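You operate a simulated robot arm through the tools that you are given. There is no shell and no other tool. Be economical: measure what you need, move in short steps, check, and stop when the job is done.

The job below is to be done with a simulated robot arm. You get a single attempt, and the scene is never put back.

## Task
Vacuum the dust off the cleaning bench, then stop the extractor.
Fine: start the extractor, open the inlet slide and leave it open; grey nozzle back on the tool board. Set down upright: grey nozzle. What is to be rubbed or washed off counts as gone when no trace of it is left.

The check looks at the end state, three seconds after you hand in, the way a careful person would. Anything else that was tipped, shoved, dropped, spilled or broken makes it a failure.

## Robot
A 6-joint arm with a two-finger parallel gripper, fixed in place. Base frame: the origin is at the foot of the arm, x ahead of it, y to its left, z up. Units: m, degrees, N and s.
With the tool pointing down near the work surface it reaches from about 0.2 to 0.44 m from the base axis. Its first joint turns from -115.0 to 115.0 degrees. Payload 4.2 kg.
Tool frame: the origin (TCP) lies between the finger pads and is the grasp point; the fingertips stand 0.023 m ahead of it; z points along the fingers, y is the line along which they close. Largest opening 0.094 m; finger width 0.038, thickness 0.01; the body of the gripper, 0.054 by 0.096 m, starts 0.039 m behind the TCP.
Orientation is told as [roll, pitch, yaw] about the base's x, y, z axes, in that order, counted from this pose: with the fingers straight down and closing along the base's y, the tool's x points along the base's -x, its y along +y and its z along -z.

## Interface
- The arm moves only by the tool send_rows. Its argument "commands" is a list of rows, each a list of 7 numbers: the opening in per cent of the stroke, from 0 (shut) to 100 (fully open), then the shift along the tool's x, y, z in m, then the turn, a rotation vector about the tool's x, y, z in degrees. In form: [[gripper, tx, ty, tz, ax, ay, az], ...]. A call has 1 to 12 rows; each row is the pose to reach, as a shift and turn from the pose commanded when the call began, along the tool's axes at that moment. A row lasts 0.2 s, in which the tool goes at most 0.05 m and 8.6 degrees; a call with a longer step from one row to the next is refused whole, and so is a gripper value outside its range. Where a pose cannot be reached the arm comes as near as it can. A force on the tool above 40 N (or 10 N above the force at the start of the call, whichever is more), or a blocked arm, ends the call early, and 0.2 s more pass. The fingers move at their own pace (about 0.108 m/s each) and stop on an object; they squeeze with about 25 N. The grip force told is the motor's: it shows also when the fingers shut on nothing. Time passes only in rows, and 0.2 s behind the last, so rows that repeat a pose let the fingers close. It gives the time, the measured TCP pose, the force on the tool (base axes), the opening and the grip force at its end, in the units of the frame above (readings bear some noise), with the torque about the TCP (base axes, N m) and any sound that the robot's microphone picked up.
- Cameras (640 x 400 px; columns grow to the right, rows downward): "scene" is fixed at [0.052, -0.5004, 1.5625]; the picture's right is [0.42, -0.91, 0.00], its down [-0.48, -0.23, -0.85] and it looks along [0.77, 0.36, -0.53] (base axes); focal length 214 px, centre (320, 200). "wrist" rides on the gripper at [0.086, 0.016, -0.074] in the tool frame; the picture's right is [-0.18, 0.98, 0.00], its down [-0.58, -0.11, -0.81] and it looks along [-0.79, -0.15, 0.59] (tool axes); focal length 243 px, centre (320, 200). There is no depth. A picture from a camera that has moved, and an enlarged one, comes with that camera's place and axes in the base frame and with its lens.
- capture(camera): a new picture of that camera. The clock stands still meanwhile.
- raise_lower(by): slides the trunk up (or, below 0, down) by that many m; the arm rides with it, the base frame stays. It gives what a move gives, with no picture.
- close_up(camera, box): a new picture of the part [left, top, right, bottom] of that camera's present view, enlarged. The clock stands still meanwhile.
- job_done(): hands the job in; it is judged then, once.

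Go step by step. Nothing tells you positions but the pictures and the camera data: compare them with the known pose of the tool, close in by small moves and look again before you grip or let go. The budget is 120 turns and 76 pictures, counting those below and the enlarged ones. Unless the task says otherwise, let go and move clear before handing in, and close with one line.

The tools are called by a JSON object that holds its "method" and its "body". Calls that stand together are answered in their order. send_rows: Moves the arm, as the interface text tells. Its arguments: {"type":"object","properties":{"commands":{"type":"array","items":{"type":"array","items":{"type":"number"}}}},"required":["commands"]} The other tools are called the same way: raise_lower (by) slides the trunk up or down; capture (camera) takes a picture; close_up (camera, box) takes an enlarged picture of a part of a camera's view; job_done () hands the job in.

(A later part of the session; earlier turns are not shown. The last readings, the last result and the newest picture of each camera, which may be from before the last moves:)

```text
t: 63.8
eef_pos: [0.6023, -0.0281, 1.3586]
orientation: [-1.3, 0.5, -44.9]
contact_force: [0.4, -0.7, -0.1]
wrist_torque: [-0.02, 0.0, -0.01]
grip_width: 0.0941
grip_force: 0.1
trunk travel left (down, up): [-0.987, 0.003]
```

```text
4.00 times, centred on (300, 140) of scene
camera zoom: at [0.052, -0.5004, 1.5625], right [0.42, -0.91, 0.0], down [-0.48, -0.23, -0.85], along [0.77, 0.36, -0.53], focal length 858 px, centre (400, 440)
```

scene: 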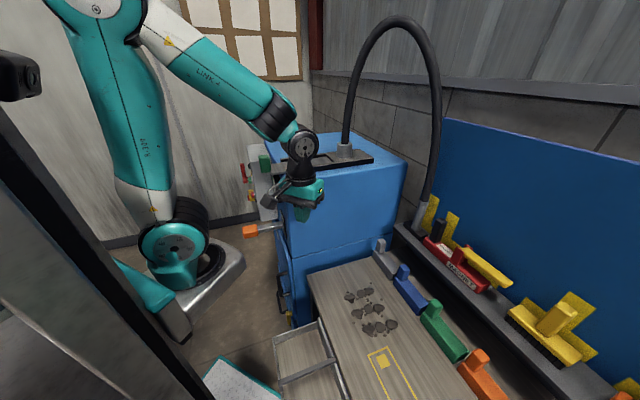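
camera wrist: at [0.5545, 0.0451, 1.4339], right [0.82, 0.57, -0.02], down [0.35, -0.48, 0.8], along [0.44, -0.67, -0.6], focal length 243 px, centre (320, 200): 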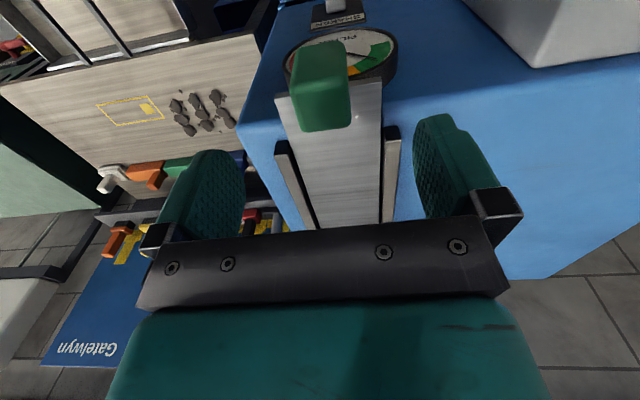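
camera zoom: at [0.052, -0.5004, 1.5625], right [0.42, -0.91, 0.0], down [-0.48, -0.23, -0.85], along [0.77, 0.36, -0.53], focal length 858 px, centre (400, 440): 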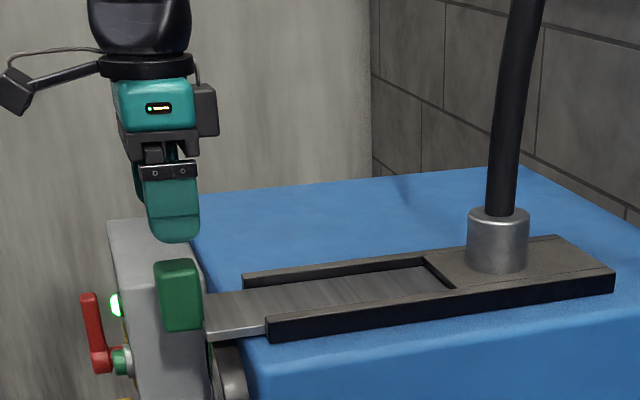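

Alignment is good. Lowering 5 cm to straddle the handle and closing.

{"method": "send_rows", "body": {"commands": [[100, 0, 0, 0.02, 0, 0, 0], [100, 0, 0, 0.04, 0, 0, 0], [100, 0, 0, 0.055, 0, 0, 0], [40, 0, 0, 0.055, 0, 0, 0], [30, 0, 0, 0.055, 0, 0, 0], [20, 0, 0, 0.055, 0, 0, 0], [20, 0, 0, 0.055, 0, 0, 0]]}}

{"method": "close_up", "body": {"camera": "scene", "box": [220, 90, 380, 190]}}

```text
t: 65.3
eef_pos: [0.6, -0.0277, 1.3021]
orientation: [-1.3, 0.5, -44.9]
contact_force: [-5.2, -2.2, -3.5]
wrist_torque: [0.58, -0.71, -0.64]
grip_width: 0.0358
grip_force: 45.0
trunk travel left (down, up): [-0.987, 0.003]
```

```text
4.00 times, centred on (300, 140) of scene
camera zoom: at [0.052, -0.5004, 1.5625], right [0.42, -0.91, 0.0], down [-0.48, -0.23, -0.85], along [0.77, 0.36, -0.53], focal length 858 px, centre (400, 440)
```

zoom: 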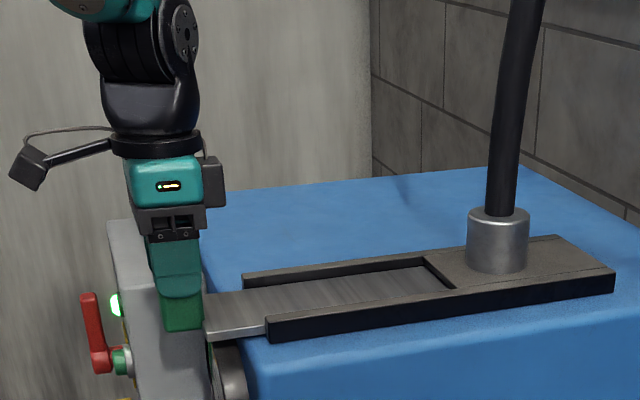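

The handle is gripped (36 mm). Pulling it outward in small steps.

{"method": "send_rows", "body": {"commands": [[20, 0.015, 0, 0, 0, 0, 0], [20, 0.03, 0, 0, 0, 0, 0], [20, 0.045, 0, 0, 0, 0, 0], [20, 0.06, 0, 0, 0, 0, 0], [20, 0.075, 0, 0, 0, 0, 0], [20, 0.09, 0, 0, 0, 0, 0]]}}

{"method": "close_up", "body": {"camera": "scene", "box": [200, 90, 380, 200]}}

```text
t: 66.8
eef_pos: [0.539, 0.0335, 1.3064]
orientation: [-1.0, 0.2, -45.0]
contact_force: [17.7, -24.2, 5.2]
wrist_torque: [-0.24, -1.17, -0.03]
grip_width: 0.0361
grip_force: 45.4
trunk travel left (down, up): [-0.987, 0.003]
```

```text
3.56 times, centred on (290, 145) of scene
camera zoom: at [0.052, -0.5004, 1.5625], right [0.42, -0.91, 0.0], down [-0.48, -0.23, -0.85], along [0.77, 0.36, -0.53], focal length 763 px, centre (427, 396)
```

zoom: 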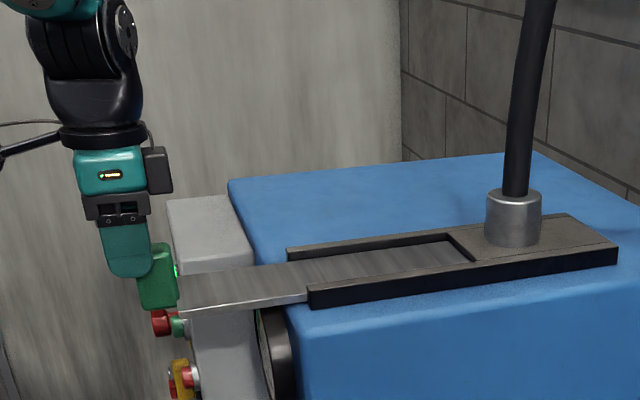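

The handle moved about 7 cm and the fingers slipped a little. I'll regrip centred and pull on to find the stop.

{"method": "send_rows", "body": {"commands": [[60, -0.004, 0, 0, 0, 0, 0], [80, -0.004, 0, 0, 0, 0, 0], [80, -0.02, 0, 0, 0, 0, 0], [80, -0.02, 0, 0.0, 0, 0, 0], [20, -0.02, 0, 0.0, 0, 0, 0], [20, -0.02, 0, 0.0, 0, 0, 0], [20, -0.02, 0, 0.0, 0, 0, 0]]}}

{"method": "send_rows", "body": {"commands": [[20, 0.01, 0, 0, 0, 0, 0], [20, 0.02, 0, 0, 0, 0, 0], [20, 0.03, 0, 0, 0, 0, 0], [20, 0.04, 0, 0, 0, 0, 0]]}}

{"method": "close_up", "body": {"camera": "scene", "box": [200, 90, 380, 200]}}

```text
t: 68.3
eef_pos: [0.5504, 0.0213, 1.3048]
orientation: [-1.3, 0.6, -44.7]
contact_force: [4.5, 4.4, -1.9]
wrist_torque: [1.21, -0.63, -0.75]
grip_width: 0.0362
grip_force: 45.1
trunk travel left (down, up): [-0.987, 0.003]
```

```text
t: 69.3
eef_pos: [0.5163, 0.0503, 1.3038]
orientation: [-1.7, 0.8, -44.4]
contact_force: [-0.4, 0.6, 0.8]
wrist_torque: [-0.05, -0.05, -0.01]
grip_width: 0.0146
grip_force: 0.1
trunk travel left (down, up): [-0.987, 0.003]
```

```text
3.56 times, centred on (290, 145) of scene
camera zoom: at [0.052, -0.5004, 1.5625], right [0.42, -0.91, 0.0], down [-0.48, -0.23, -0.85], along [0.77, 0.36, -0.53], focal length 763 px, centre (427, 396)
```

zoom: 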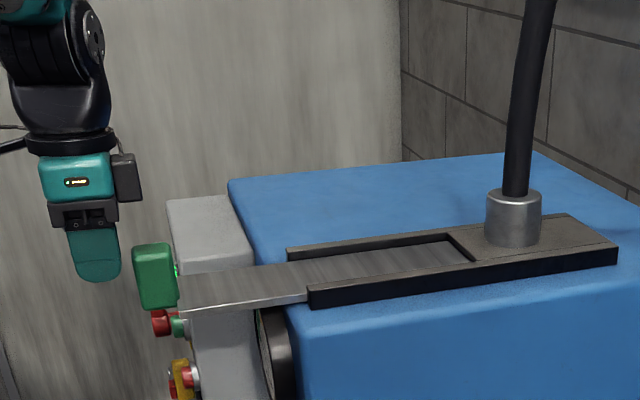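

The slide didn't move further: it is at its stop, open by about 7 cm. Now I rise and swing over to the bench side to look at the nozzle on the tool board.

{"method": "send_rows", "body": {"commands": [[20, 0, 0, -0.035, 0, 0, 0], [20, 0, 0, -0.07, 0, 0, 0], [20, 0, 0, -0.1, 0, 0, 0], [20, -0.038, -0.026, -0.1, 0, 0, 0], [20, -0.069, -0.058, -0.1, 0, 0, 0], [20, -0.094, -0.097, -0.1, 0, 0, 0], [20, -0.109, -0.138, -0.1, 0, 0, 0], [20, -0.118, -0.182, -0.1, 0, 0, 0], [20, -0.123, -0.227, -0.1, 0, 0, 0], [100, -0.131, -0.271, -0.1, 0, 0, 0], [100, -0.141, -0.31, -0.1, 0, 0, 0], [100, -0.141, -0.31, -0.1, 0, 0, 0]]}}

{"method": "capture", "body": {"camera": "wrist"}}

{"method": "close_up", "body": {"camera": "scene", "box": [370, 160, 530, 270]}}

```text
t: 72.0
eef_pos: [0.4056, -0.2696, 1.4101]
orientation: [-1.2, 0.5, -44.8]
contact_force: [0.2, -0.6, 0.1]
wrist_torque: [0.0, -0.01, -0.01]
grip_width: 0.094
grip_force: 0.0
trunk travel left (down, up): [-0.987, 0.003]
```

```text
39 pictures are left
camera wrist: at [0.358, -0.1952, 1.4847], right [0.82, 0.57, -0.02], down [0.35, -0.48, 0.8], along [0.44, -0.67, -0.6], focal length 243 px, centre (320, 200)
```

wrist: 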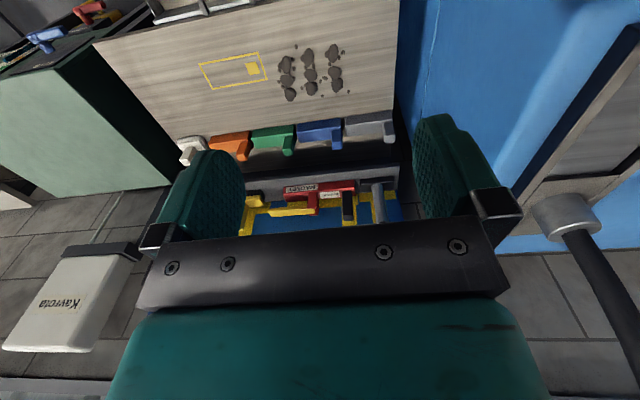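

```text
3.64 times, centred on (450, 215) of scene
camera zoom: at [0.052, -0.5004, 1.5625], right [0.42, -0.91, 0.0], down [-0.48, -0.23, -0.85], along [0.77, 0.36, -0.53], focal length 780 px, centre (-153, 146)
```

zoom: 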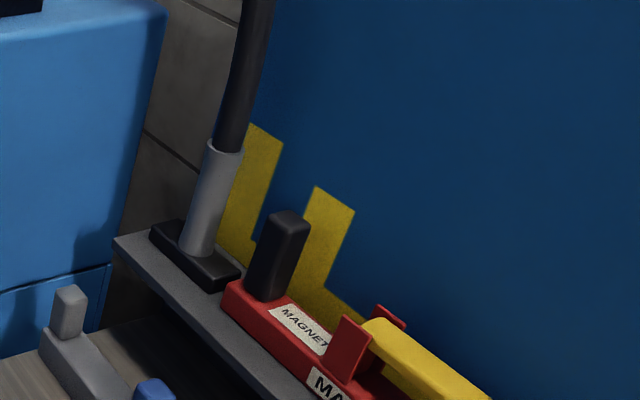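

The nozzle (grey tube on a black foot) stands at about (0.804,-0.567), its foot top near z 1.02, straight out radially from the arm. I'll lower the trunk a bit and turn the tool forward for a horizontal grip.

{"method": "raise_lower", "body": {"by": -0.1}}

{"method": "send_rows", "body": {"commands": [[70, -0.014, 0.01, 0.028, 0, -8, 0], [70, -0.028, 0.02, 0.056, 0, -16, 0], [70, -0.042, 0.03, 0.085, 0, -24, 0], [70, -0.057, 0.04, 0.113, 0, -32, 0], [70, -0.071, 0.05, 0.14, 0, -40, 0], [70, -0.085, 0.06, 0.17, 0, -48, 0], [70, -0.1, 0.072, 0.2, 0, -56, 0], [70, -0.1, 0.072, 0.2, 0, -62, 0], [70, -0.1, 0.072, 0.2, 0, -62, 0]]}}

{"method": "capture", "body": {"camera": "wrist"}}

{"method": "capture", "body": {"camera": "scene"}}

```text
t: 73.3
eef_pos: [0.4059, -0.2692, 1.3095]
orientation: [-1.3, 0.5, -44.8]
contact_force: [-0.6, 0.3, -0.3]
wrist_torque: [0.05, -0.01, -0.01]
grip_width: 0.0941
grip_force: 0.0
trunk travel left (down, up): [-0.887, 0.103]
```

```text
t: 75.3
eef_pos: [0.5682, -0.3028, 1.095]
orientation: [-2.7, -61.1, -42.3]
contact_force: [0.3, 0.1, 0.2]
wrist_torque: [-0.03, 0.01, -0.01]
grip_width: 0.0659
grip_force: 0.0
out of reach, approached as far as the arm can: row 3, 4, 5, 6, 7, 8, 9
trunk travel left (down, up): [-0.887, 0.103]
```

```text
37 pictures are left
camera wrist: at [0.5039, -0.216, 1.0554], right [0.76, 0.64, 0.14], down [-0.36, 0.24, 0.9], along [0.54, -0.73, 0.41], focal length 243 px, centre (320, 200)
```

wrist: 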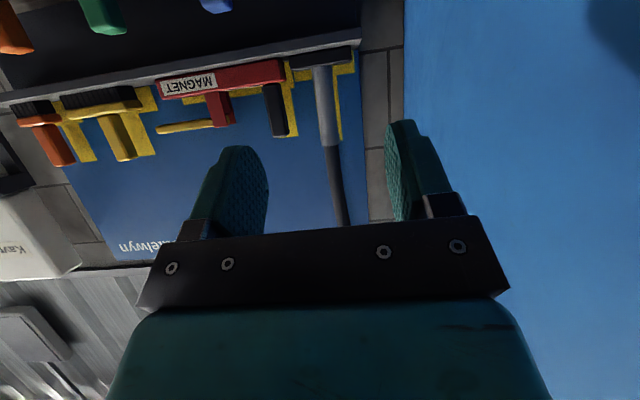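

```text
36 pictures are left
```

scene: 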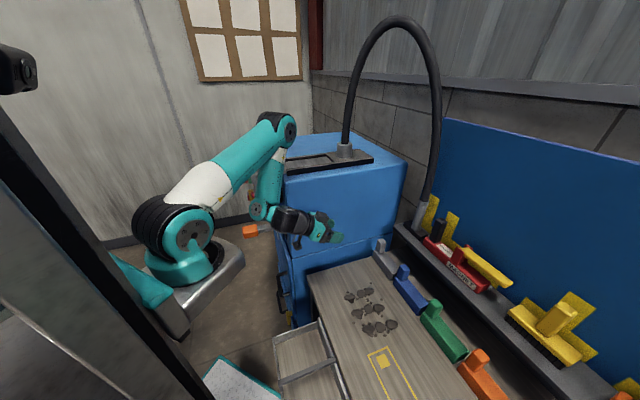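

The folded elbow should open as I extend. The tube shows at about (0.806,-0.565), z 1.02–1.155. Extending to a stand-off 9 cm short of it.

{"method": "send_rows", "body": {"commands": [[70, -0.021, -0.003, 0.0385, 0, 0, 0], [70, -0.042, -0.006, 0.077, 0, 0, 0], [70, -0.063, -0.009, 0.1155, 0, 0, 0], [70, -0.084, -0.012, 0.154, 0, 0, 0], [70, -0.105, -0.015, 0.1925, 0, 0, 0], [70, -0.126, -0.018, 0.231, 0, 0, 0], [70, -0.126, -0.018, 0.231, 0, 0, 0]]}}

{"method": "capture", "body": {"camera": "wrist"}}

{"method": "close_up", "body": {"camera": "scene", "box": [320, 150, 500, 280]}}

```text
t: 76.9
eef_pos: [0.74, -0.5027, 1.0938]
orientation: [-2.7, -61.4, -42.6]
contact_force: [-0.5, 0.3, 0.6]
wrist_torque: [-0.04, -0.01, 0.01]
grip_width: 0.0658
grip_force: 0.0
trunk travel left (down, up): [-0.887, 0.103]
```

```text
35 pictures are left
camera wrist: at [0.6764, -0.4153, 1.0537], right [0.76, 0.64, 0.14], down [-0.37, 0.24, 0.9], along [0.54, -0.73, 0.42], focal length 243 px, centre (320, 200)
```

wrist: 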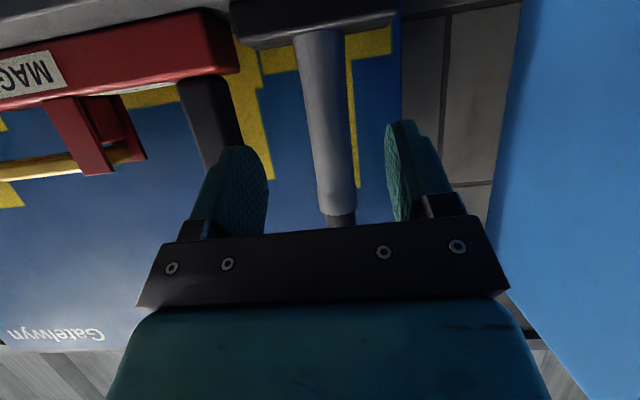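

```text
3.08 times, centred on (410, 215) of scene
camera zoom: at [0.052, -0.5004, 1.5625], right [0.42, -0.91, 0.0], down [-0.48, -0.23, -0.85], along [0.77, 0.36, -0.53], focal length 660 px, centre (43, 154)
```

zoom: 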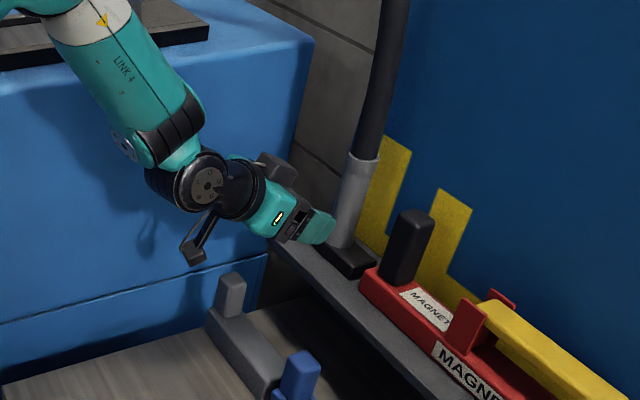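

The tube is centred between the fingers. Advancing 9 cm and closing on it.

{"method": "send_rows", "body": {"commands": [[70, -0.0145, 0.001, 0.0262, 0, 0, 0], [70, -0.029, 0.001, 0.0525, 0, 0, 0], [70, -0.0425, 0.001, 0.077, 0, 0, 0], [70, -0.0425, 0.001, 0.077, 0, 0, 0]]}}

{"method": "capture", "body": {"camera": "wrist"}}

{"method": "close_up", "body": {"camera": "scene", "box": [360, 160, 480, 250]}}

```text
t: 77.9
eef_pos: [0.8032, -0.5624, 1.0968]
orientation: [-2.6, -61.4, -42.4]
contact_force: [-0.4, -0.4, -0.5]
wrist_torque: [0.0, 0.01, -0.03]
grip_width: 0.0658
grip_force: 0.0
trunk travel left (down, up): [-0.887, 0.103]
```

```text
33 pictures are left
camera wrist: at [0.7392, -0.4759, 1.0561], right [0.76, 0.64, 0.14], down [-0.37, 0.24, 0.9], along [0.54, -0.73, 0.42], focal length 243 px, centre (320, 200)
```

wrist: 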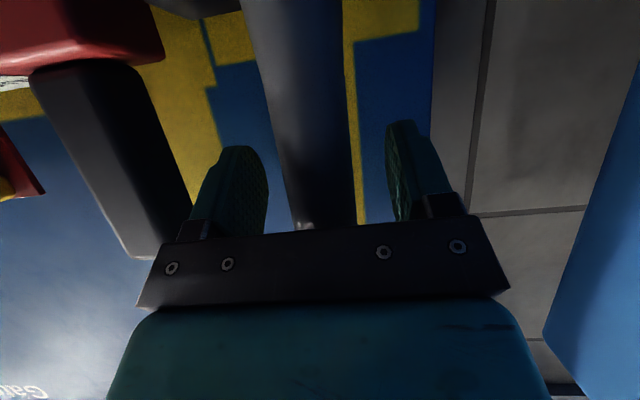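

```text
4.44 times, centred on (420, 205) of scene
camera zoom: at [0.052, -0.5004, 1.5625], right [0.42, -0.91, 0.0], down [-0.48, -0.23, -0.85], along [0.77, 0.36, -0.53], focal length 953 px, centre (-124, 178)
```

zoom: 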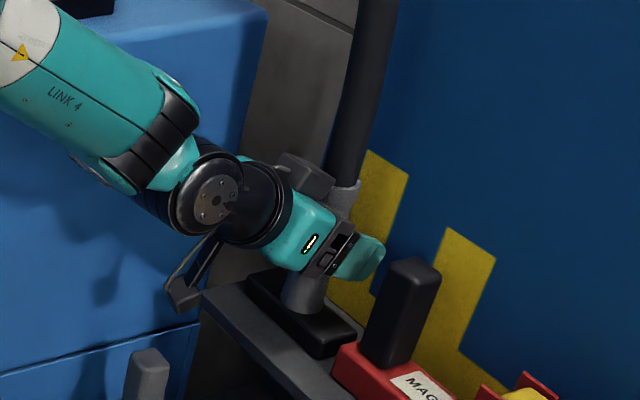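

The tube is within the pads but about 8 mm off-centre; I'll shift and close.

{"method": "send_rows", "body": {"commands": [[70, 0, -0.008, 0, 0, 0, 0], [70, 0, -0.008, 0, 0, 0, 0], [35, 0, -0.008, 0, 0, 0, 0], [25, 0, -0.008, 0, 0, 0, 0], [15, 0, -0.008, 0, 0, 0, 0], [15, 0, -0.008, 0, 0, 0, 0]]}}

{"method": "close_up", "body": {"camera": "scene", "box": [360, 160, 480, 250]}}

```text
t: 79.3
eef_pos: [0.7995, -0.5686, 1.0968]
orientation: [-2.6, -61.5, -42.5]
contact_force: [1.7, 1.5, 4.5]
wrist_torque: [0.48, -0.32, -0.04]
grip_width: 0.0351
grip_force: 25.3
trunk travel left (down, up): [-0.887, 0.103]
```

```text
4.44 times, centred on (420, 205) of scene
camera zoom: at [0.052, -0.5004, 1.5625], right [0.42, -0.91, 0.0], down [-0.48, -0.23, -0.85], along [0.77, 0.36, -0.53], focal length 953 px, centre (-124, 178)
```

zoom: 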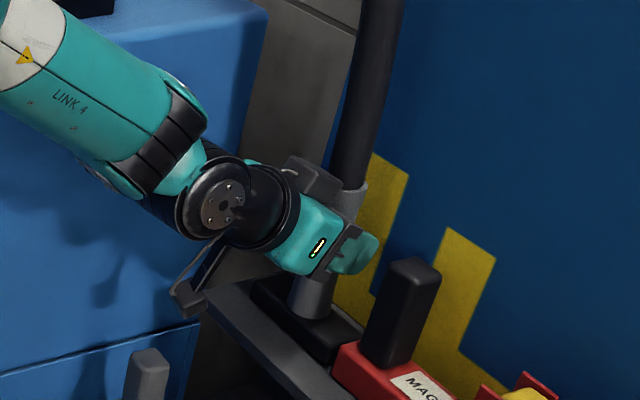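

The tube is held (35 mm). I note the parking pose (0.7995,-0.5686,1.0968). Lifting straight up 6 cm and checking.

{"method": "send_rows", "body": {"commands": [[15, -0.0131, 0, -0.0073, 0, 0, 0], [15, -0.0261, 0, -0.0146, 0, 0, 0], [15, -0.0392, 0, -0.022, 0, 0, 0], [15, -0.0523, 0, -0.0292, 0, 0, 0], [15, -0.0523, 0, -0.0292, 0, 0, 0]]}}

{"method": "close_up", "body": {"camera": "scene", "box": [340, 130, 500, 250]}}

```text
t: 80.5
eef_pos: [0.7985, -0.5663, 1.1572]
orientation: [-2.7, -61.4, -42.5]
contact_force: [-0.2, -0.5, -1.7]
wrist_torque: [0.02, 0.0, -0.01]
grip_width: 0.0348
grip_force: 25.0
trunk travel left (down, up): [-0.887, 0.103]
```

```text
3.33 times, centred on (420, 190) of scene
camera zoom: at [0.052, -0.5004, 1.5625], right [0.42, -0.91, 0.0], down [-0.48, -0.23, -0.85], along [0.77, 0.36, -0.53], focal length 715 px, centre (-13, 233)
```

zoom: 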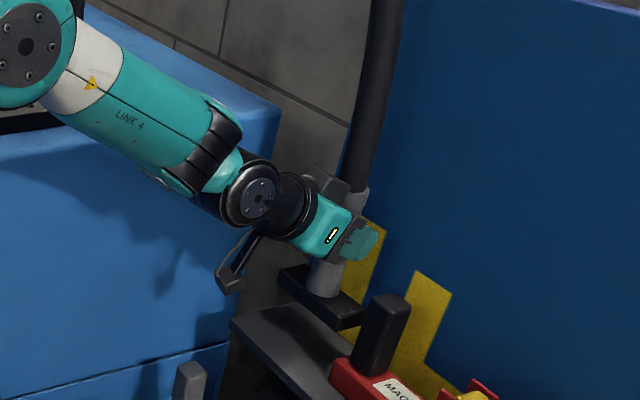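

The nozzle hangs upright. Retracting toward the bench centre and raising the trunk so the arm has room to go low.

{"method": "send_rows", "body": {"commands": [[15, 0.0184, 0, -0.0335, 0, 0, 0], [15, 0.0367, 0, -0.067, 0, 0, 0], [15, 0.055, 0, -0.1, 0, 0, 0], [15, 0.0734, 0, -0.134, 0, 0, 0], [15, 0.0917, 0, -0.1675, 0, 0, 0], [15, 0.11, 0, -0.201, 0, 0, 0], [15, 0.11, 0, -0.201, 0, 0, 0]]}}

{"method": "raise_lower", "body": {"by": 0.1}}

```text
t: 82.1
eef_pos: [0.6358, -0.4041, 1.1563]
orientation: [-2.5, -61.4, -42.6]
contact_force: [0.1, -0.1, -2.1]
wrist_torque: [0.0, 0.05, -0.04]
grip_width: 0.035
grip_force: 24.9
trunk travel left (down, up): [-0.887, 0.103]
```

```text
t: 83.4
eef_pos: [0.6372, -0.4054, 1.2555]
orientation: [-2.6, -61.3, -42.5]
contact_force: [-0.3, 0.6, -1.3]
wrist_torque: [0.04, -0.01, -0.02]
grip_width: 0.0353
grip_force: 25.0
trunk travel left (down, up): [-0.987, 0.003]
```

Now lowering over the dust, lateral position at the first lane, stopping a few centimetres above the bench.

{"method": "send_rows", "body": {"commands": [[15, 0.033, -0.018, 0.0185, 0, 0, 0], [15, 0.066, -0.036, 0.037, 0, 0, 0], [15, 0.1, -0.054, 0.0555, 0, 0, 0], [15, 0.133, -0.072, 0.074, 0, 0, 0], [15, 0.166, -0.09, 0.0925, 0, 0, 0], [15, 0.199, -0.1086, 0.111, 0, 0, 0], [15, 0.199, -0.1086, 0.111, 0, 0, 0]]}}

{"method": "close_up", "body": {"camera": "scene", "box": [280, 180, 460, 360]}}

{"method": "capture", "body": {"camera": "scene"}}

```text
t: 85.0
eef_pos: [0.5597, -0.4857, 1.0296]
orientation: [-2.5, -61.6, -42.6]
contact_force: [-0.2, 0.1, -0.9]
wrist_torque: [0.01, 0.03, -0.02]
grip_width: 0.0349
grip_force: 25.2
trunk travel left (down, up): [-0.987, 0.003]
```

```text
2.22 times, centred on (370, 270) of scene
camera zoom: at [0.052, -0.5004, 1.5625], right [0.42, -0.91, 0.0], down [-0.48, -0.23, -0.85], along [0.77, 0.36, -0.53], focal length 477 px, centre (209, 44)
```

zoom: 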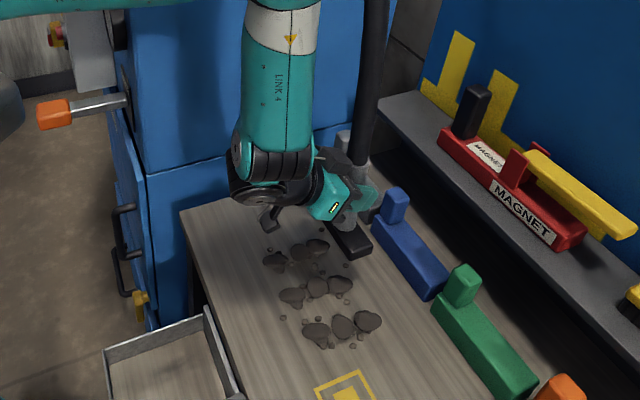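

```text
28 pictures are left
```

scene: 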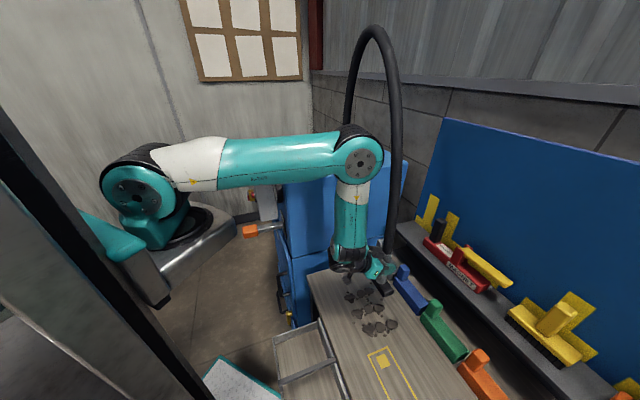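

The nozzle hovers over the first edge of the dust, clear of the blue block. Lowering slowly toward the bench.

{"method": "send_rows", "body": {"commands": [[15, 0.0087, 0, 0.0049, 0, 0, 0], [15, 0.0174, 0, 0.0097, 0, 0, 0], [15, 0.0261, 0, 0.0146, 0, 0, 0], [15, 0.0331, 0, 0.0185, 0, 0, 0], [15, 0.0331, 0, 0.0185, 0, 0, 0]]}}

{"method": "close_up", "body": {"camera": "scene", "box": [330, 230, 430, 350]}}

```text
t: 86.2
eef_pos: [0.5597, -0.4875, 0.9921]
orientation: [-2.6, -61.5, -42.5]
contact_force: [0.1, 0.2, -1.5]
wrist_torque: [-0.02, 0.0, -0.01]
grip_width: 0.035
grip_force: 24.8
trunk travel left (down, up): [-0.987, 0.003]
```

```text
3.33 times, centred on (380, 290) of scene
camera zoom: at [0.052, -0.5004, 1.5625], right [0.42, -0.91, 0.0], down [-0.48, -0.23, -0.85], along [0.77, 0.36, -0.53], focal length 715 px, centre (120, -100)
```

zoom: 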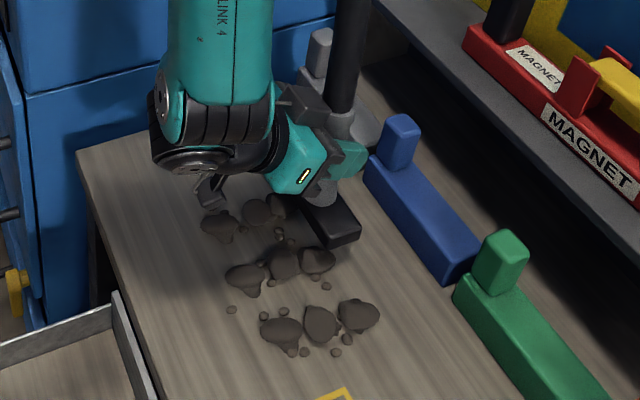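

Still free. Feeling for the surface in finer steps.

{"method": "send_rows", "body": {"commands": [[15, 0.0035, 0, 0.0019, 0, 0, 0], [15, 0.007, 0, 0.0039, 0, 0, 0], [15, 0.0087, 0, 0.0049, 0, 0, 0]]}}

{"method": "send_rows", "body": {"commands": [[15, 0.0035, 0, 0.0019, 0, 0, 0], [15, 0.0035, 0, 0.0019, 0, 0, 0]]}}

```text
t: 87.0
eef_pos: [0.5583, -0.4882, 0.9825]
orientation: [-2.6, -61.5, -42.5]
contact_force: [-0.5, 0.7, -1.6]
wrist_torque: [-0.01, 0.01, -0.01]
grip_width: 0.0352
grip_force: 24.4
trunk travel left (down, up): [-0.987, 0.003]
```

```text
t: 87.6
eef_pos: [0.5564, -0.4881, 0.9792]
orientation: [-2.6, -61.4, -42.5]
contact_force: [-0.1, 0.6, -1.6]
wrist_torque: [-0.02, 0.02, 0.01]
grip_width: 0.0349
grip_force: 25.4
trunk travel left (down, up): [-0.987, 0.003]
```

{"method": "send_rows", "body": {"commands": [[15, 0.0035, 0, 0.0019, 0, 0, 0], [15, 0.0052, 0, 0.0029, 0, 0, 0], [15, 0.0052, 0, 0.0029, 0, 0, 0]]}}

{"method": "close_up", "body": {"camera": "scene", "box": [330, 230, 430, 350]}}

```text
t: 88.4
eef_pos: [0.5572, -0.489, 0.9723]
orientation: [-2.6, -61.4, -42.6]
contact_force: [-0.7, -0.2, -1.3]
wrist_torque: [0.0, -0.02, -0.02]
grip_width: 0.0351
grip_force: 24.7
trunk travel left (down, up): [-0.987, 0.003]
```

```text
3.33 times, centred on (380, 290) of scene
camera zoom: at [0.052, -0.5004, 1.5625], right [0.42, -0.91, 0.0], down [-0.48, -0.23, -0.85], along [0.77, 0.36, -0.53], focal length 715 px, centre (120, -100)
```

zoom: 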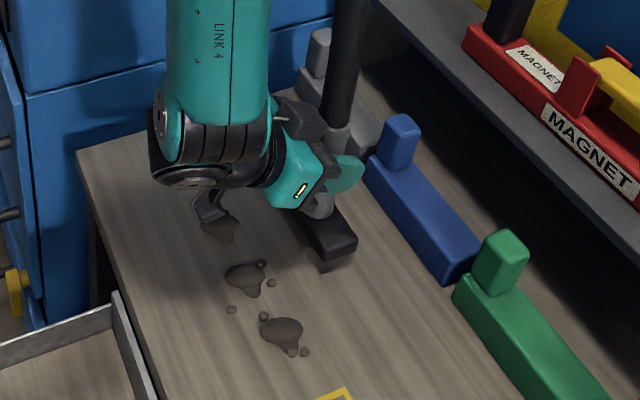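

The suction already cleared most of it. Sweeping back toward the front edge at this height and then sideways over the rest.

{"method": "send_rows", "body": {"commands": [[15, 0.0144, 0, -0.0262, 0, 0, 0], [15, 0.0288, 0, -0.0524, 0, 0, 0], [15, 0.0432, 0, -0.0787, 0, 0, 0], [15, 0.0552, 0, -0.1005, 0, 0, 0], [15, 0.0552, -0.03, -0.1005, 0, 0, 0], [15, 0.0552, -0.06, -0.1005, 0, 0, 0], [15, 0.0552, -0.09, -0.1005, 0, 0, 0], [15, 0.0552, -0.11, -0.1005, 0, 0, 0], [15, 0.0408, -0.11, -0.0743, 0, 0, 0], [15, 0.0264, -0.11, -0.048, 0, 0, 0], [15, 0.0264, -0.11, -0.048, 0, 0, 0]]}}

{"method": "close_up", "body": {"camera": "scene", "box": [310, 220, 450, 360]}}

```text
t: 90.8
eef_pos: [0.4401, -0.5282, 0.9756]
orientation: [-2.6, -61.3, -42.5]
contact_force: [0.6, -0.1, -1.6]
wrist_torque: [0.0, -0.02, -0.01]
grip_width: 0.0351
grip_force: 24.8
out of reach, approached as far as the arm can: row 4, 5
trunk travel left (down, up): [-0.987, 0.003]
```

```text
2.86 times, centred on (380, 290) of scene
camera zoom: at [0.052, -0.5004, 1.5625], right [0.42, -0.91, 0.0], down [-0.48, -0.23, -0.85], along [0.77, 0.36, -0.53], focal length 613 px, centre (149, -57)
```

zoom: 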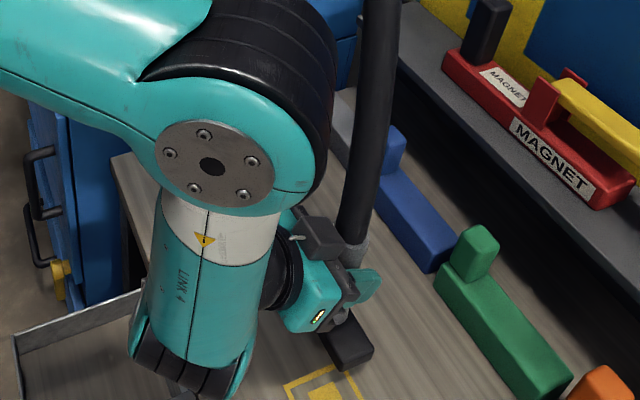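

The arm hides the bench. I'll complete the loop along the far side, then lift and move aside to inspect.

{"method": "send_rows", "body": {"commands": [[15, -0.0132, 0, 0.024, 0, 0, 0], [15, -0.0264, 0, 0.048, 0, 0, 0], [15, -0.0264, 0.035, 0.048, 0, 0, 0], [15, -0.0264, 0.07, 0.048, 0, 0, 0], [15, -0.0264, 0.1, 0.048, 0, 0, 0], [15, -0.061, 0.12, 0.0285, 0, 0, 0], [15, -0.096, 0.14, 0.009, 0, 0, 0], [15, -0.113, 0.18, 0.0, 0, 0, 0], [15, -0.113, 0.21, 0.0, 0, 0, 0], [15, -0.113, 0.21, 0.0, 0, 0, 0]]}}

{"method": "close_up", "body": {"camera": "scene", "box": [310, 220, 450, 360]}}

```text
t: 93.0
eef_pos: [0.6312, -0.4158, 1.0713]
orientation: [-2.7, -61.4, -42.3]
contact_force: [0.4, 0.5, -2.0]
wrist_torque: [0.0, 0.01, -0.02]
grip_width: 0.035
grip_force: 25.2
trunk travel left (down, up): [-0.987, 0.003]
```

```text
2.86 times, centred on (380, 290) of scene
camera zoom: at [0.052, -0.5004, 1.5625], right [0.42, -0.91, 0.0], down [-0.48, -0.23, -0.85], along [0.77, 0.36, -0.53], focal length 613 px, centre (149, -57)
```

zoom: 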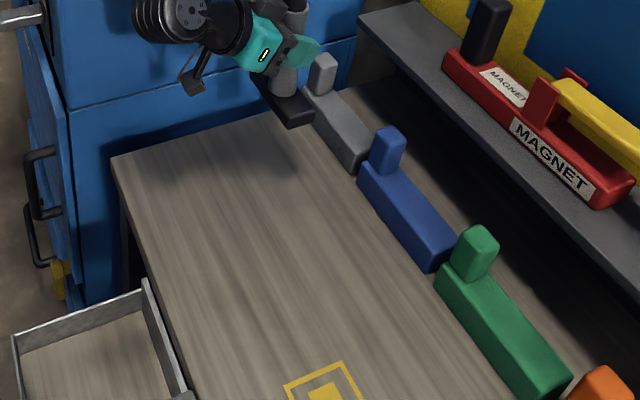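

The bench looks clean. I'll enlarge it once to be sure, before parking the nozzle.

{"method": "close_up", "body": {"camera": "scene", "box": [330, 260, 410, 350]}}

{"method": "raise_lower", "body": {"by": -0.1}}

```text
4.44 times, centred on (370, 305) of scene
camera zoom: at [0.052, -0.5004, 1.5625], right [0.42, -0.91, 0.0], down [-0.48, -0.23, -0.85], along [0.77, 0.36, -0.53], focal length 953 px, centre (98, -267)
```

zoom: 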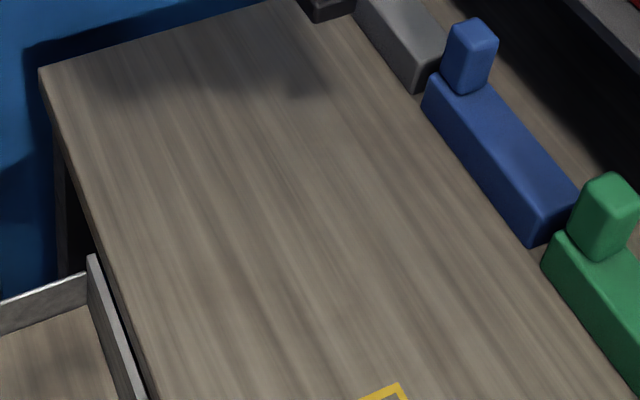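

```text
t: 94.3
eef_pos: [0.63, -0.4164, 0.9709]
orientation: [-2.6, -61.4, -42.6]
contact_force: [0.0, -0.2, -1.3]
wrist_torque: [0.0, -0.01, 0.02]
grip_width: 0.0348
grip_force: 25.2
trunk travel left (down, up): [-0.887, 0.103]
```

No trace left. Raising straight up to the carrying height, then forward to above the parking place.

{"method": "send_rows", "body": {"commands": [[15, -0.032, 0.0026, -0.019, 0, 0, 0], [15, -0.064, 0.005, -0.038, 0, 0, 0], [15, -0.096, 0.008, -0.057, 0, 0, 0], [15, -0.128, 0.01, -0.076, 0, 0, 0], [15, -0.16, 0.013, -0.095, 0, 0, 0], [15, -0.16, 0.013, -0.095, 0, 0, 0]]}}

{"method": "send_rows", "body": {"commands": [[15, -0.0184, 0, 0.0335, 0, 0, 0], [15, -0.0367, 0, 0.067, 0, 0, 0], [15, -0.055, 0, 0.1, 0, 0, 0], [15, -0.0734, 0, 0.134, 0, 0, 0], [15, -0.0917, 0, 0.1675, 0, 0, 0], [15, -0.105, 0, 0.192, 0, 0, 0], [15, -0.11, 0, 0.201, 0, 0, 0], [15, -0.11, 0, 0.201, 0, 0, 0]]}}

{"method": "close_up", "body": {"camera": "scene", "box": [340, 130, 500, 250]}}

```text
t: 95.7
eef_pos: [0.6359, -0.4002, 1.1566]
orientation: [-2.7, -61.4, -42.5]
contact_force: [-0.3, 0.0, -1.5]
wrist_torque: [-0.02, -0.02, 0.0]
grip_width: 0.0354
grip_force: 25.4
trunk travel left (down, up): [-0.887, 0.103]
```

```text
t: 97.5
eef_pos: [0.8009, -0.5613, 1.1569]
orientation: [-2.6, -61.4, -42.5]
contact_force: [-0.1, -0.4, -1.9]
wrist_torque: [0.0, 0.01, -0.03]
grip_width: 0.0349
grip_force: 24.8
trunk travel left (down, up): [-0.887, 0.103]
```

```text
3.33 times, centred on (420, 190) of scene
camera zoom: at [0.052, -0.5004, 1.5625], right [0.42, -0.91, 0.0], down [-0.48, -0.23, -0.85], along [0.77, 0.36, -0.53], focal length 715 px, centre (-13, 233)
```

zoom: 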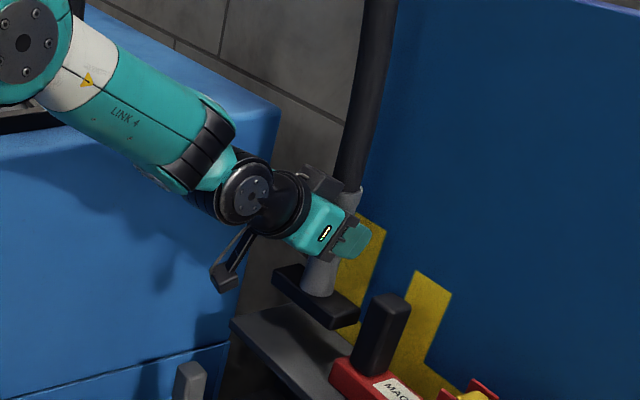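

Nearly over the original place; small sideways correction and lowering 6 cm.

{"method": "send_rows", "body": {"commands": [[15, -0.001, -0.005, 0.002, 0, 0, 0], [15, 0.0164, -0.005, 0.0117, 0, 0, 0], [15, 0.0338, -0.005, 0.0215, 0, 0, 0], [15, 0.0443, -0.005, 0.0273, 0, 0, 0], [15, 0.0487, -0.005, 0.0297, 0, 0, 0], [15, 0.0513, -0.005, 0.0312, 0, 0, 0], [15, 0.0513, -0.005, 0.0312, 0, 0, 0]]}}

{"method": "close_up", "body": {"camera": "scene", "box": [360, 160, 480, 250]}}

```text
t: 99.1
eef_pos: [0.7991, -0.5687, 1.0993]
orientation: [-2.6, -61.7, -42.5]
contact_force: [-1.1, 0.5, 8.6]
wrist_torque: [0.35, -0.3, 0.01]
grip_width: 0.0348
grip_force: 25.3
trunk travel left (down, up): [-0.887, 0.103]
```

```text
4.44 times, centred on (420, 205) of scene
camera zoom: at [0.052, -0.5004, 1.5625], right [0.42, -0.91, 0.0], down [-0.48, -0.23, -0.85], along [0.77, 0.36, -0.53], focal length 953 px, centre (-124, 178)
```

zoom: 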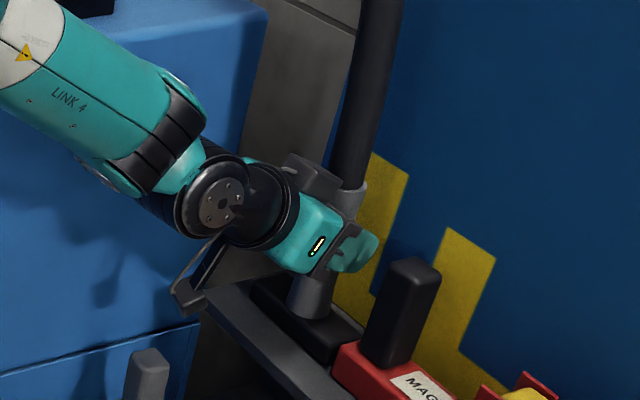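

It stands on the ledge exactly as before (contact felt). Opening and withdrawing straight back.

{"method": "send_rows", "body": {"commands": [[40, 0, 0, 0, 0, 0, 0], [70, 0, 0, 0, 0, 0, 0], [70, 0, 0.004, 0, 0, 0, 0], [70, 0.01, 0.004, -0.0175, 0, 0, 0], [70, 0.0288, 0.004, -0.0524, 0, 0, 0], [70, 0.048, 0.004, -0.0874, 0, 0, 0], [70, 0.0672, 0.004, -0.122, 0, 0, 0], [70, 0.0864, 0.004, -0.157, 0, 0, 0], [70, 0.11, 0.004, -0.2, 0, 0, 0], [70, 0.11, 0.004, -0.2, 0, 0, 0]]}}

{"method": "close_up", "body": {"camera": "scene", "box": [340, 130, 500, 250]}}

```text
t: 101.3
eef_pos: [0.6366, -0.4039, 1.0965]
orientation: [-2.7, -61.5, -42.5]
contact_force: [-0.4, 0.4, -0.6]
wrist_torque: [0.0, 0.0, 0.01]
grip_width: 0.0657
grip_force: 0.0
trunk travel left (down, up): [-0.887, 0.103]
```

```text
3.33 times, centred on (420, 190) of scene
camera zoom: at [0.052, -0.5004, 1.5625], right [0.42, -0.91, 0.0], down [-0.48, -0.23, -0.85], along [0.77, 0.36, -0.53], focal length 715 px, centre (-13, 233)
```

zoom: 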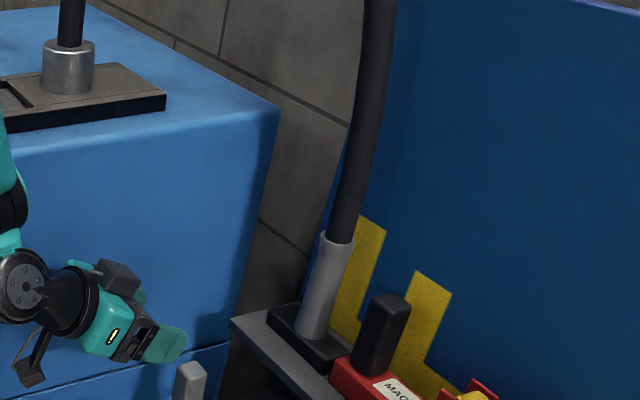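

The nozzle stands upright on the board. Now back to tool-down and over to the control panel to press STOP.

{"method": "send_rows", "body": {"commands": [[70, -0.0076, -0.009, -0.041, 0, 7.6, 0], [70, -0.015, -0.018, -0.082, 0, 15.2, 0], [70, -0.0228, -0.027, -0.123, 0, 22.8, 0], [50, -0.03, -0.036, -0.1645, 0, 30.4, 0], [30, -0.038, -0.045, -0.2056, 0, 38, 0], [20, -0.0455, -0.054, -0.247, 0, 45.6, 0], [10, -0.053, -0.063, -0.288, 0, 53.2, 0], [0, -0.0607, -0.0725, -0.329, 0, 61, 0], [0, -0.0607, -0.0725, -0.329, 0, 61, 0]]}}

{"method": "raise_lower", "body": {"by": 0.1}}

```text
t: 103.3
eef_pos: [0.405, -0.2691, 1.3104]
orientation: [-1.3, -0.4, -44.8]
contact_force: [-0.7, 0.2, 0.4]
wrist_torque: [-0.01, 0.03, -0.01]
grip_width: 0.0
grip_force: 25.2
trunk travel left (down, up): [-0.887, 0.103]
```

```text
t: 104.7
eef_pos: [0.406, -0.2709, 1.4092]
orientation: [-1.4, -0.5, -44.9]
contact_force: [-0.2, -0.3, -0.1]
wrist_torque: [-0.01, -0.02, 0.01]
grip_width: 0.0
grip_force: 25.0
trunk travel left (down, up): [-0.987, 0.003]
```

Swinging over the extended slide at height, then lowering beside the panel.

{"method": "send_rows", "body": {"commands": [[0, 0.0155, 0.0424, 0, 0, 0, 0], [0, 0.0275, 0.087, 0, 0, 0, 0], [0, 0.035, 0.133, 0, 0, 0, 0], [0, 0.048, 0.177, 0, 0, 0, 0], [0, 0.07, 0.217, 0, 0, 0, 0], [0, 0.095, 0.257, 0, 0, 0, 0], [0, 0.128, 0.29, 0, 0, 0, 0], [0, 0.1635, 0.318, 0, 0, 0, 0], [0, 0.201, 0.342, 0, 0, 0, 0], [0, 0.241, 0.361, 0, 0, 0, 0], [0, 0.274, 0.373, 0, 0, 0, 0], [0, 0.274, 0.373, 0, 0, 0, 0]]}}

{"method": "send_rows", "body": {"commands": [[0, 0, 0, 0.045, 0, 0, 0], [0, 0, 0, 0.09, 0, 0, 0], [0, 0, 0, 0.135, 0, 0, 0], [0, 0, 0, 0.18, 0, 0, 0], [0, 0, 0, 0.225, 0, 0, 0], [0, 0, 0, 0.245, 0, 0, 0], [0, 0, 0, 0.245, 0, 0, 0]]}}

{"method": "send_rows", "body": {"commands": [[0, 0, 0, 0, 0, -8, 0], [0, 0, 0, 0, 0, -16, 0], [0, 0, 0, 0, 0, -24, 0], [0, 0, 0, 0, 0, -32, 0], [0, 0, 0, 0, 0, -40, 0], [0, 0, 0, 0, 0, -48, 0], [0, 0, 0, 0, 0, -56, 0], [0, 0, 0, 0, 0, -56, 0]]}}

{"method": "capture", "body": {"camera": "wrist"}}

```text
t: 107.3
eef_pos: [0.4731, 0.1878, 1.398]
orientation: [-1.4, -0.5, -44.9]
contact_force: [-0.6, 0.3, 0.2]
wrist_torque: [0.0, 0.01, -0.02]
grip_width: 0.0002
grip_force: 25.0
trunk travel left (down, up): [-0.987, 0.003]
```

```text
t: 108.9
eef_pos: [0.4709, 0.1834, 1.1528]
orientation: [-1.2, -0.6, -44.9]
contact_force: [-0.2, -0.3, -0.2]
wrist_torque: [0.0, 0.01, 0.04]
grip_width: 0.0001
grip_force: 24.7
trunk travel left (down, up): [-0.987, 0.003]
```

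```text
t: 110.7
eef_pos: [0.4702, 0.1836, 1.1549]
orientation: [-2.3, -56.5, -42.9]
contact_force: [0.3, 0.1, 0.1]
wrist_torque: [0.02, 0.05, 0.01]
grip_width: 0.0
grip_force: 25.2
trunk travel left (down, up): [-0.987, 0.003]
```

```text
19 pictures are left
camera wrist: at [0.4055, 0.2725, 1.1238], right [0.77, 0.63, 0.13], down [-0.31, 0.19, 0.93], along [0.56, -0.76, 0.34], focal length 243 px, centre (320, 200)
```

wrist: 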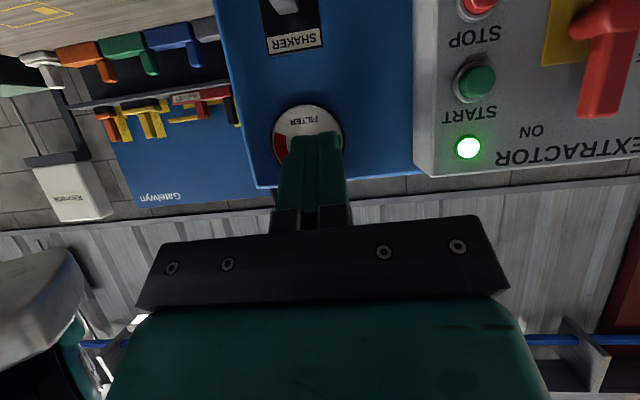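

The lamp is still lit. STOP works out at about (0.710,0.157,1.047), 7 cm below START. Approaching it the same way.

{"method": "send_rows", "body": {"commands": [[0, 0.0176, 0.0302, 0.0129, 0, 0, 0], [0, 0.0352, 0.0604, 0.0258, 0, 0, 0], [0, 0.0528, 0.0906, 0.0387, 0, 0, 0], [0, 0.0704, 0.1208, 0.0516, 0, 0, 0], [0, 0.088, 0.151, 0.0645, 0, 0, 0], [0, 0.0688, 0.15, 0.0929, 0, 0, 0], [0, 0.0497, 0.149, 0.1213, 0, 0, 0], [0, 0.0305, 0.148, 0.1497, 0, 0, 0], [0, 0.0155, 0.147, 0.172, 0, 0, 0], [0, 0.0155, 0.147, 0.172, 0, 0, 0]]}}

{"method": "capture", "body": {"camera": "wrist"}}

{"method": "close_up", "body": {"camera": "scene", "box": [200, 130, 330, 230]}}

```text
t: 112.9
eef_pos: [0.6684, 0.1912, 1.0429]
orientation: [-2.3, -56.4, -42.9]
contact_force: [0.3, 0.8, 1.0]
wrist_torque: [-0.03, -0.01, 0.0]
grip_width: 0.0
grip_force: 25.2
out of reach, approached as far as the arm can: row 5
trunk travel left (down, up): [-0.987, 0.003]
```

```text
18 pictures are left
camera wrist: at [0.6027, 0.2806, 1.0126], right [0.77, 0.63, 0.13], down [-0.31, 0.18, 0.93], along [0.56, -0.76, 0.34], focal length 243 px, centre (320, 200)
```

wrist: 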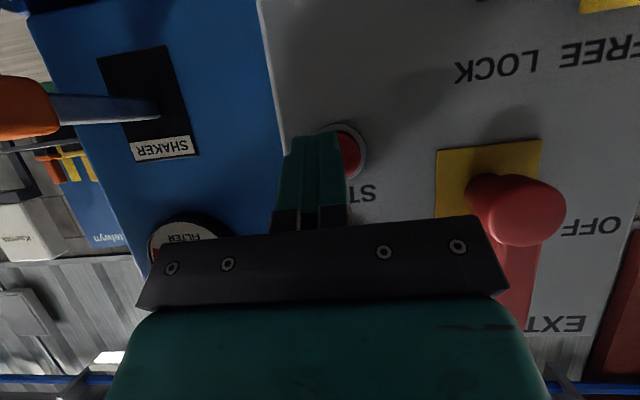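

```text
4.00 times, centred on (265, 180) of scene
camera zoom: at [0.052, -0.5004, 1.5625], right [0.42, -0.91, 0.0], down [-0.48, -0.23, -0.85], along [0.77, 0.36, -0.53], focal length 858 px, centre (540, 280)
```

zoom: 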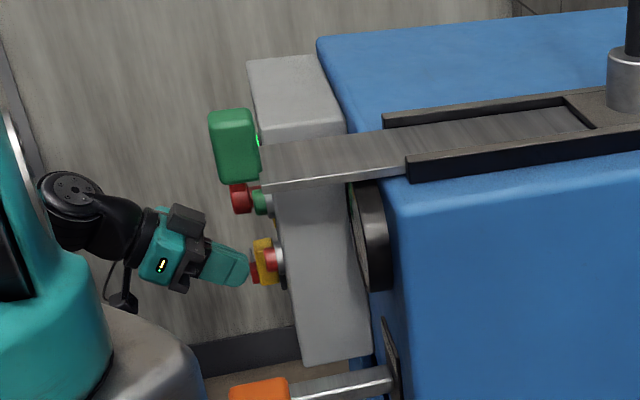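

STOP is slightly to the right of the fingertip. Correcting 9 mm sideways and pressing.

{"method": "send_rows", "body": {"commands": [[0, -0.0025, 0.009, -0.0017, 0, 0, 0], [0, -0.0081, 0.009, 0.0066, 0, 0, 0], [0, -0.0109, 0.009, 0.0107, 0, 0, 0], [0, -0.0131, 0.009, 0.014, 0, 0, 0], [0, -0.0148, 0.009, 0.0165, 0, 0, 0], [0, -0.0165, 0.009, 0.019, 0, 0, 0], [0, -0.0182, 0.009, 0.0215, 0, 0, 0]]}}

```text
t: 114.4
eef_pos: [0.689, 0.1841, 1.045]
orientation: [-2.4, -56.2, -42.5]
contact_force: [-20.9, 13.3, 5.3]
wrist_torque: [-0.05, -0.22, -0.18]
grip_width: 0.0
grip_force: 24.9
trunk travel left (down, up): [-0.987, 0.003]
heard: click
stopped in row 7: the force on the tool passed its limit at 45 N (the readings are from after the stop); the commanded pose is now the measured one
```

Click heard. Backing off to check the lamp.

{"method": "send_rows", "body": {"commands": [[0, 0.022, 0, -0.033, 0, 0, 0], [0, 0.045, 0, -0.066, 0, 0, 0], [0, 0.067, 0, -0.1, 0, 0, 0], [0, 0.067, 0, -0.1, 0, 0, 0], [0, 0.067, 0, -0.1, 0, 0, 0]]}}

{"method": "capture", "body": {"camera": "wrist"}}

{"method": "capture", "body": {"camera": "scene"}}

```text
t: 115.6
eef_pos: [0.6091, 0.2665, 1.0451]
orientation: [-2.5, -56.2, -42.5]
contact_force: [-0.2, -0.1, -0.7]
wrist_torque: [0.04, 0.0, 0.0]
grip_width: 0.0001
grip_force: 25.1
trunk travel left (down, up): [-0.987, 0.003]
```

```text
16 pictures are left
camera wrist: at [0.5422, 0.3555, 1.0142], right [0.77, 0.63, 0.13], down [-0.31, 0.18, 0.93], along [0.56, -0.75, 0.33], focal length 243 px, centre (320, 200)
```

wrist: 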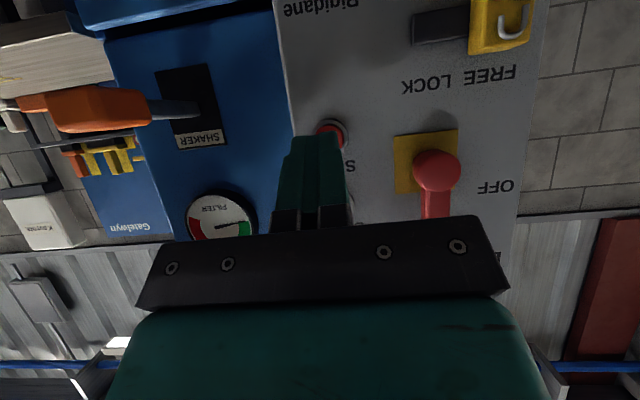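

```text
15 pictures are left
```

scene: 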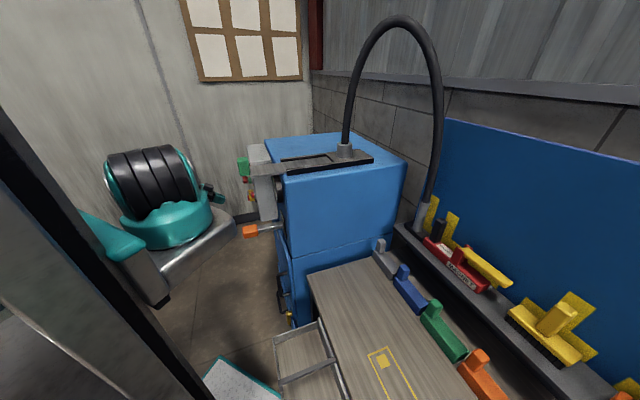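

The lamp is hidden behind the gripper; I'll back away further and up to see it.

{"method": "send_rows", "body": {"commands": [[0, -0.02, -0.03, -0.03, 0, 0, 0], [0, -0.04, -0.06, -0.06, 0, 0, 0], [0, -0.06, -0.09, -0.07, 0, 0, 0], [0, -0.06, -0.09, -0.07, 0, 0, 0]]}}

{"method": "capture", "body": {"camera": "wrist"}}

{"method": "close_up", "body": {"camera": "scene", "box": [230, 120, 440, 260]}}

```text
t: 116.6
eef_pos: [0.5283, 0.2201, 1.1354]
orientation: [-2.5, -56.3, -42.5]
contact_force: [-0.2, -0.6, 0.0]
wrist_torque: [0.02, -0.03, -0.02]
grip_width: 0.0
grip_force: 24.5
trunk travel left (down, up): [-0.987, 0.003]
```

```text
14 pictures are left
camera wrist: at [0.4616, 0.3095, 1.1046], right [0.77, 0.63, 0.13], down [-0.31, 0.18, 0.93], along [0.56, -0.75, 0.33], focal length 243 px, centre (320, 200)
```

wrist: 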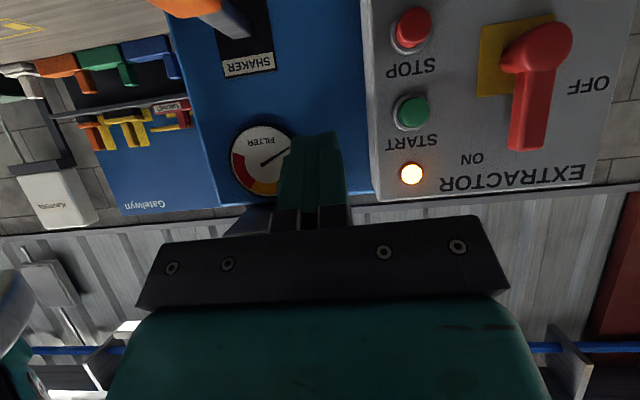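

```text
2.86 times, centred on (335, 190) of scene
camera zoom: at [0.052, -0.5004, 1.5625], right [0.42, -0.91, 0.0], down [-0.48, -0.23, -0.85], along [0.77, 0.36, -0.53], focal length 613 px, centre (277, 229)
```

zoom: 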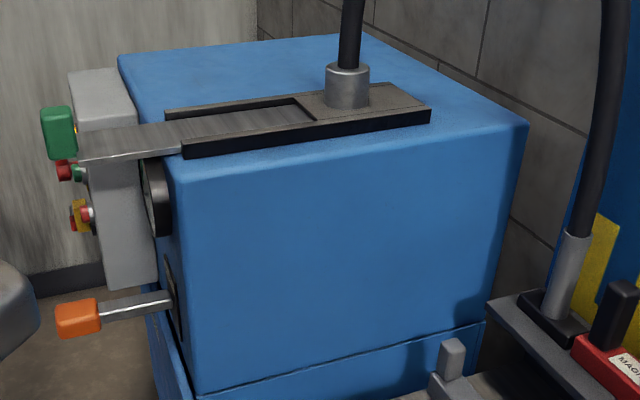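

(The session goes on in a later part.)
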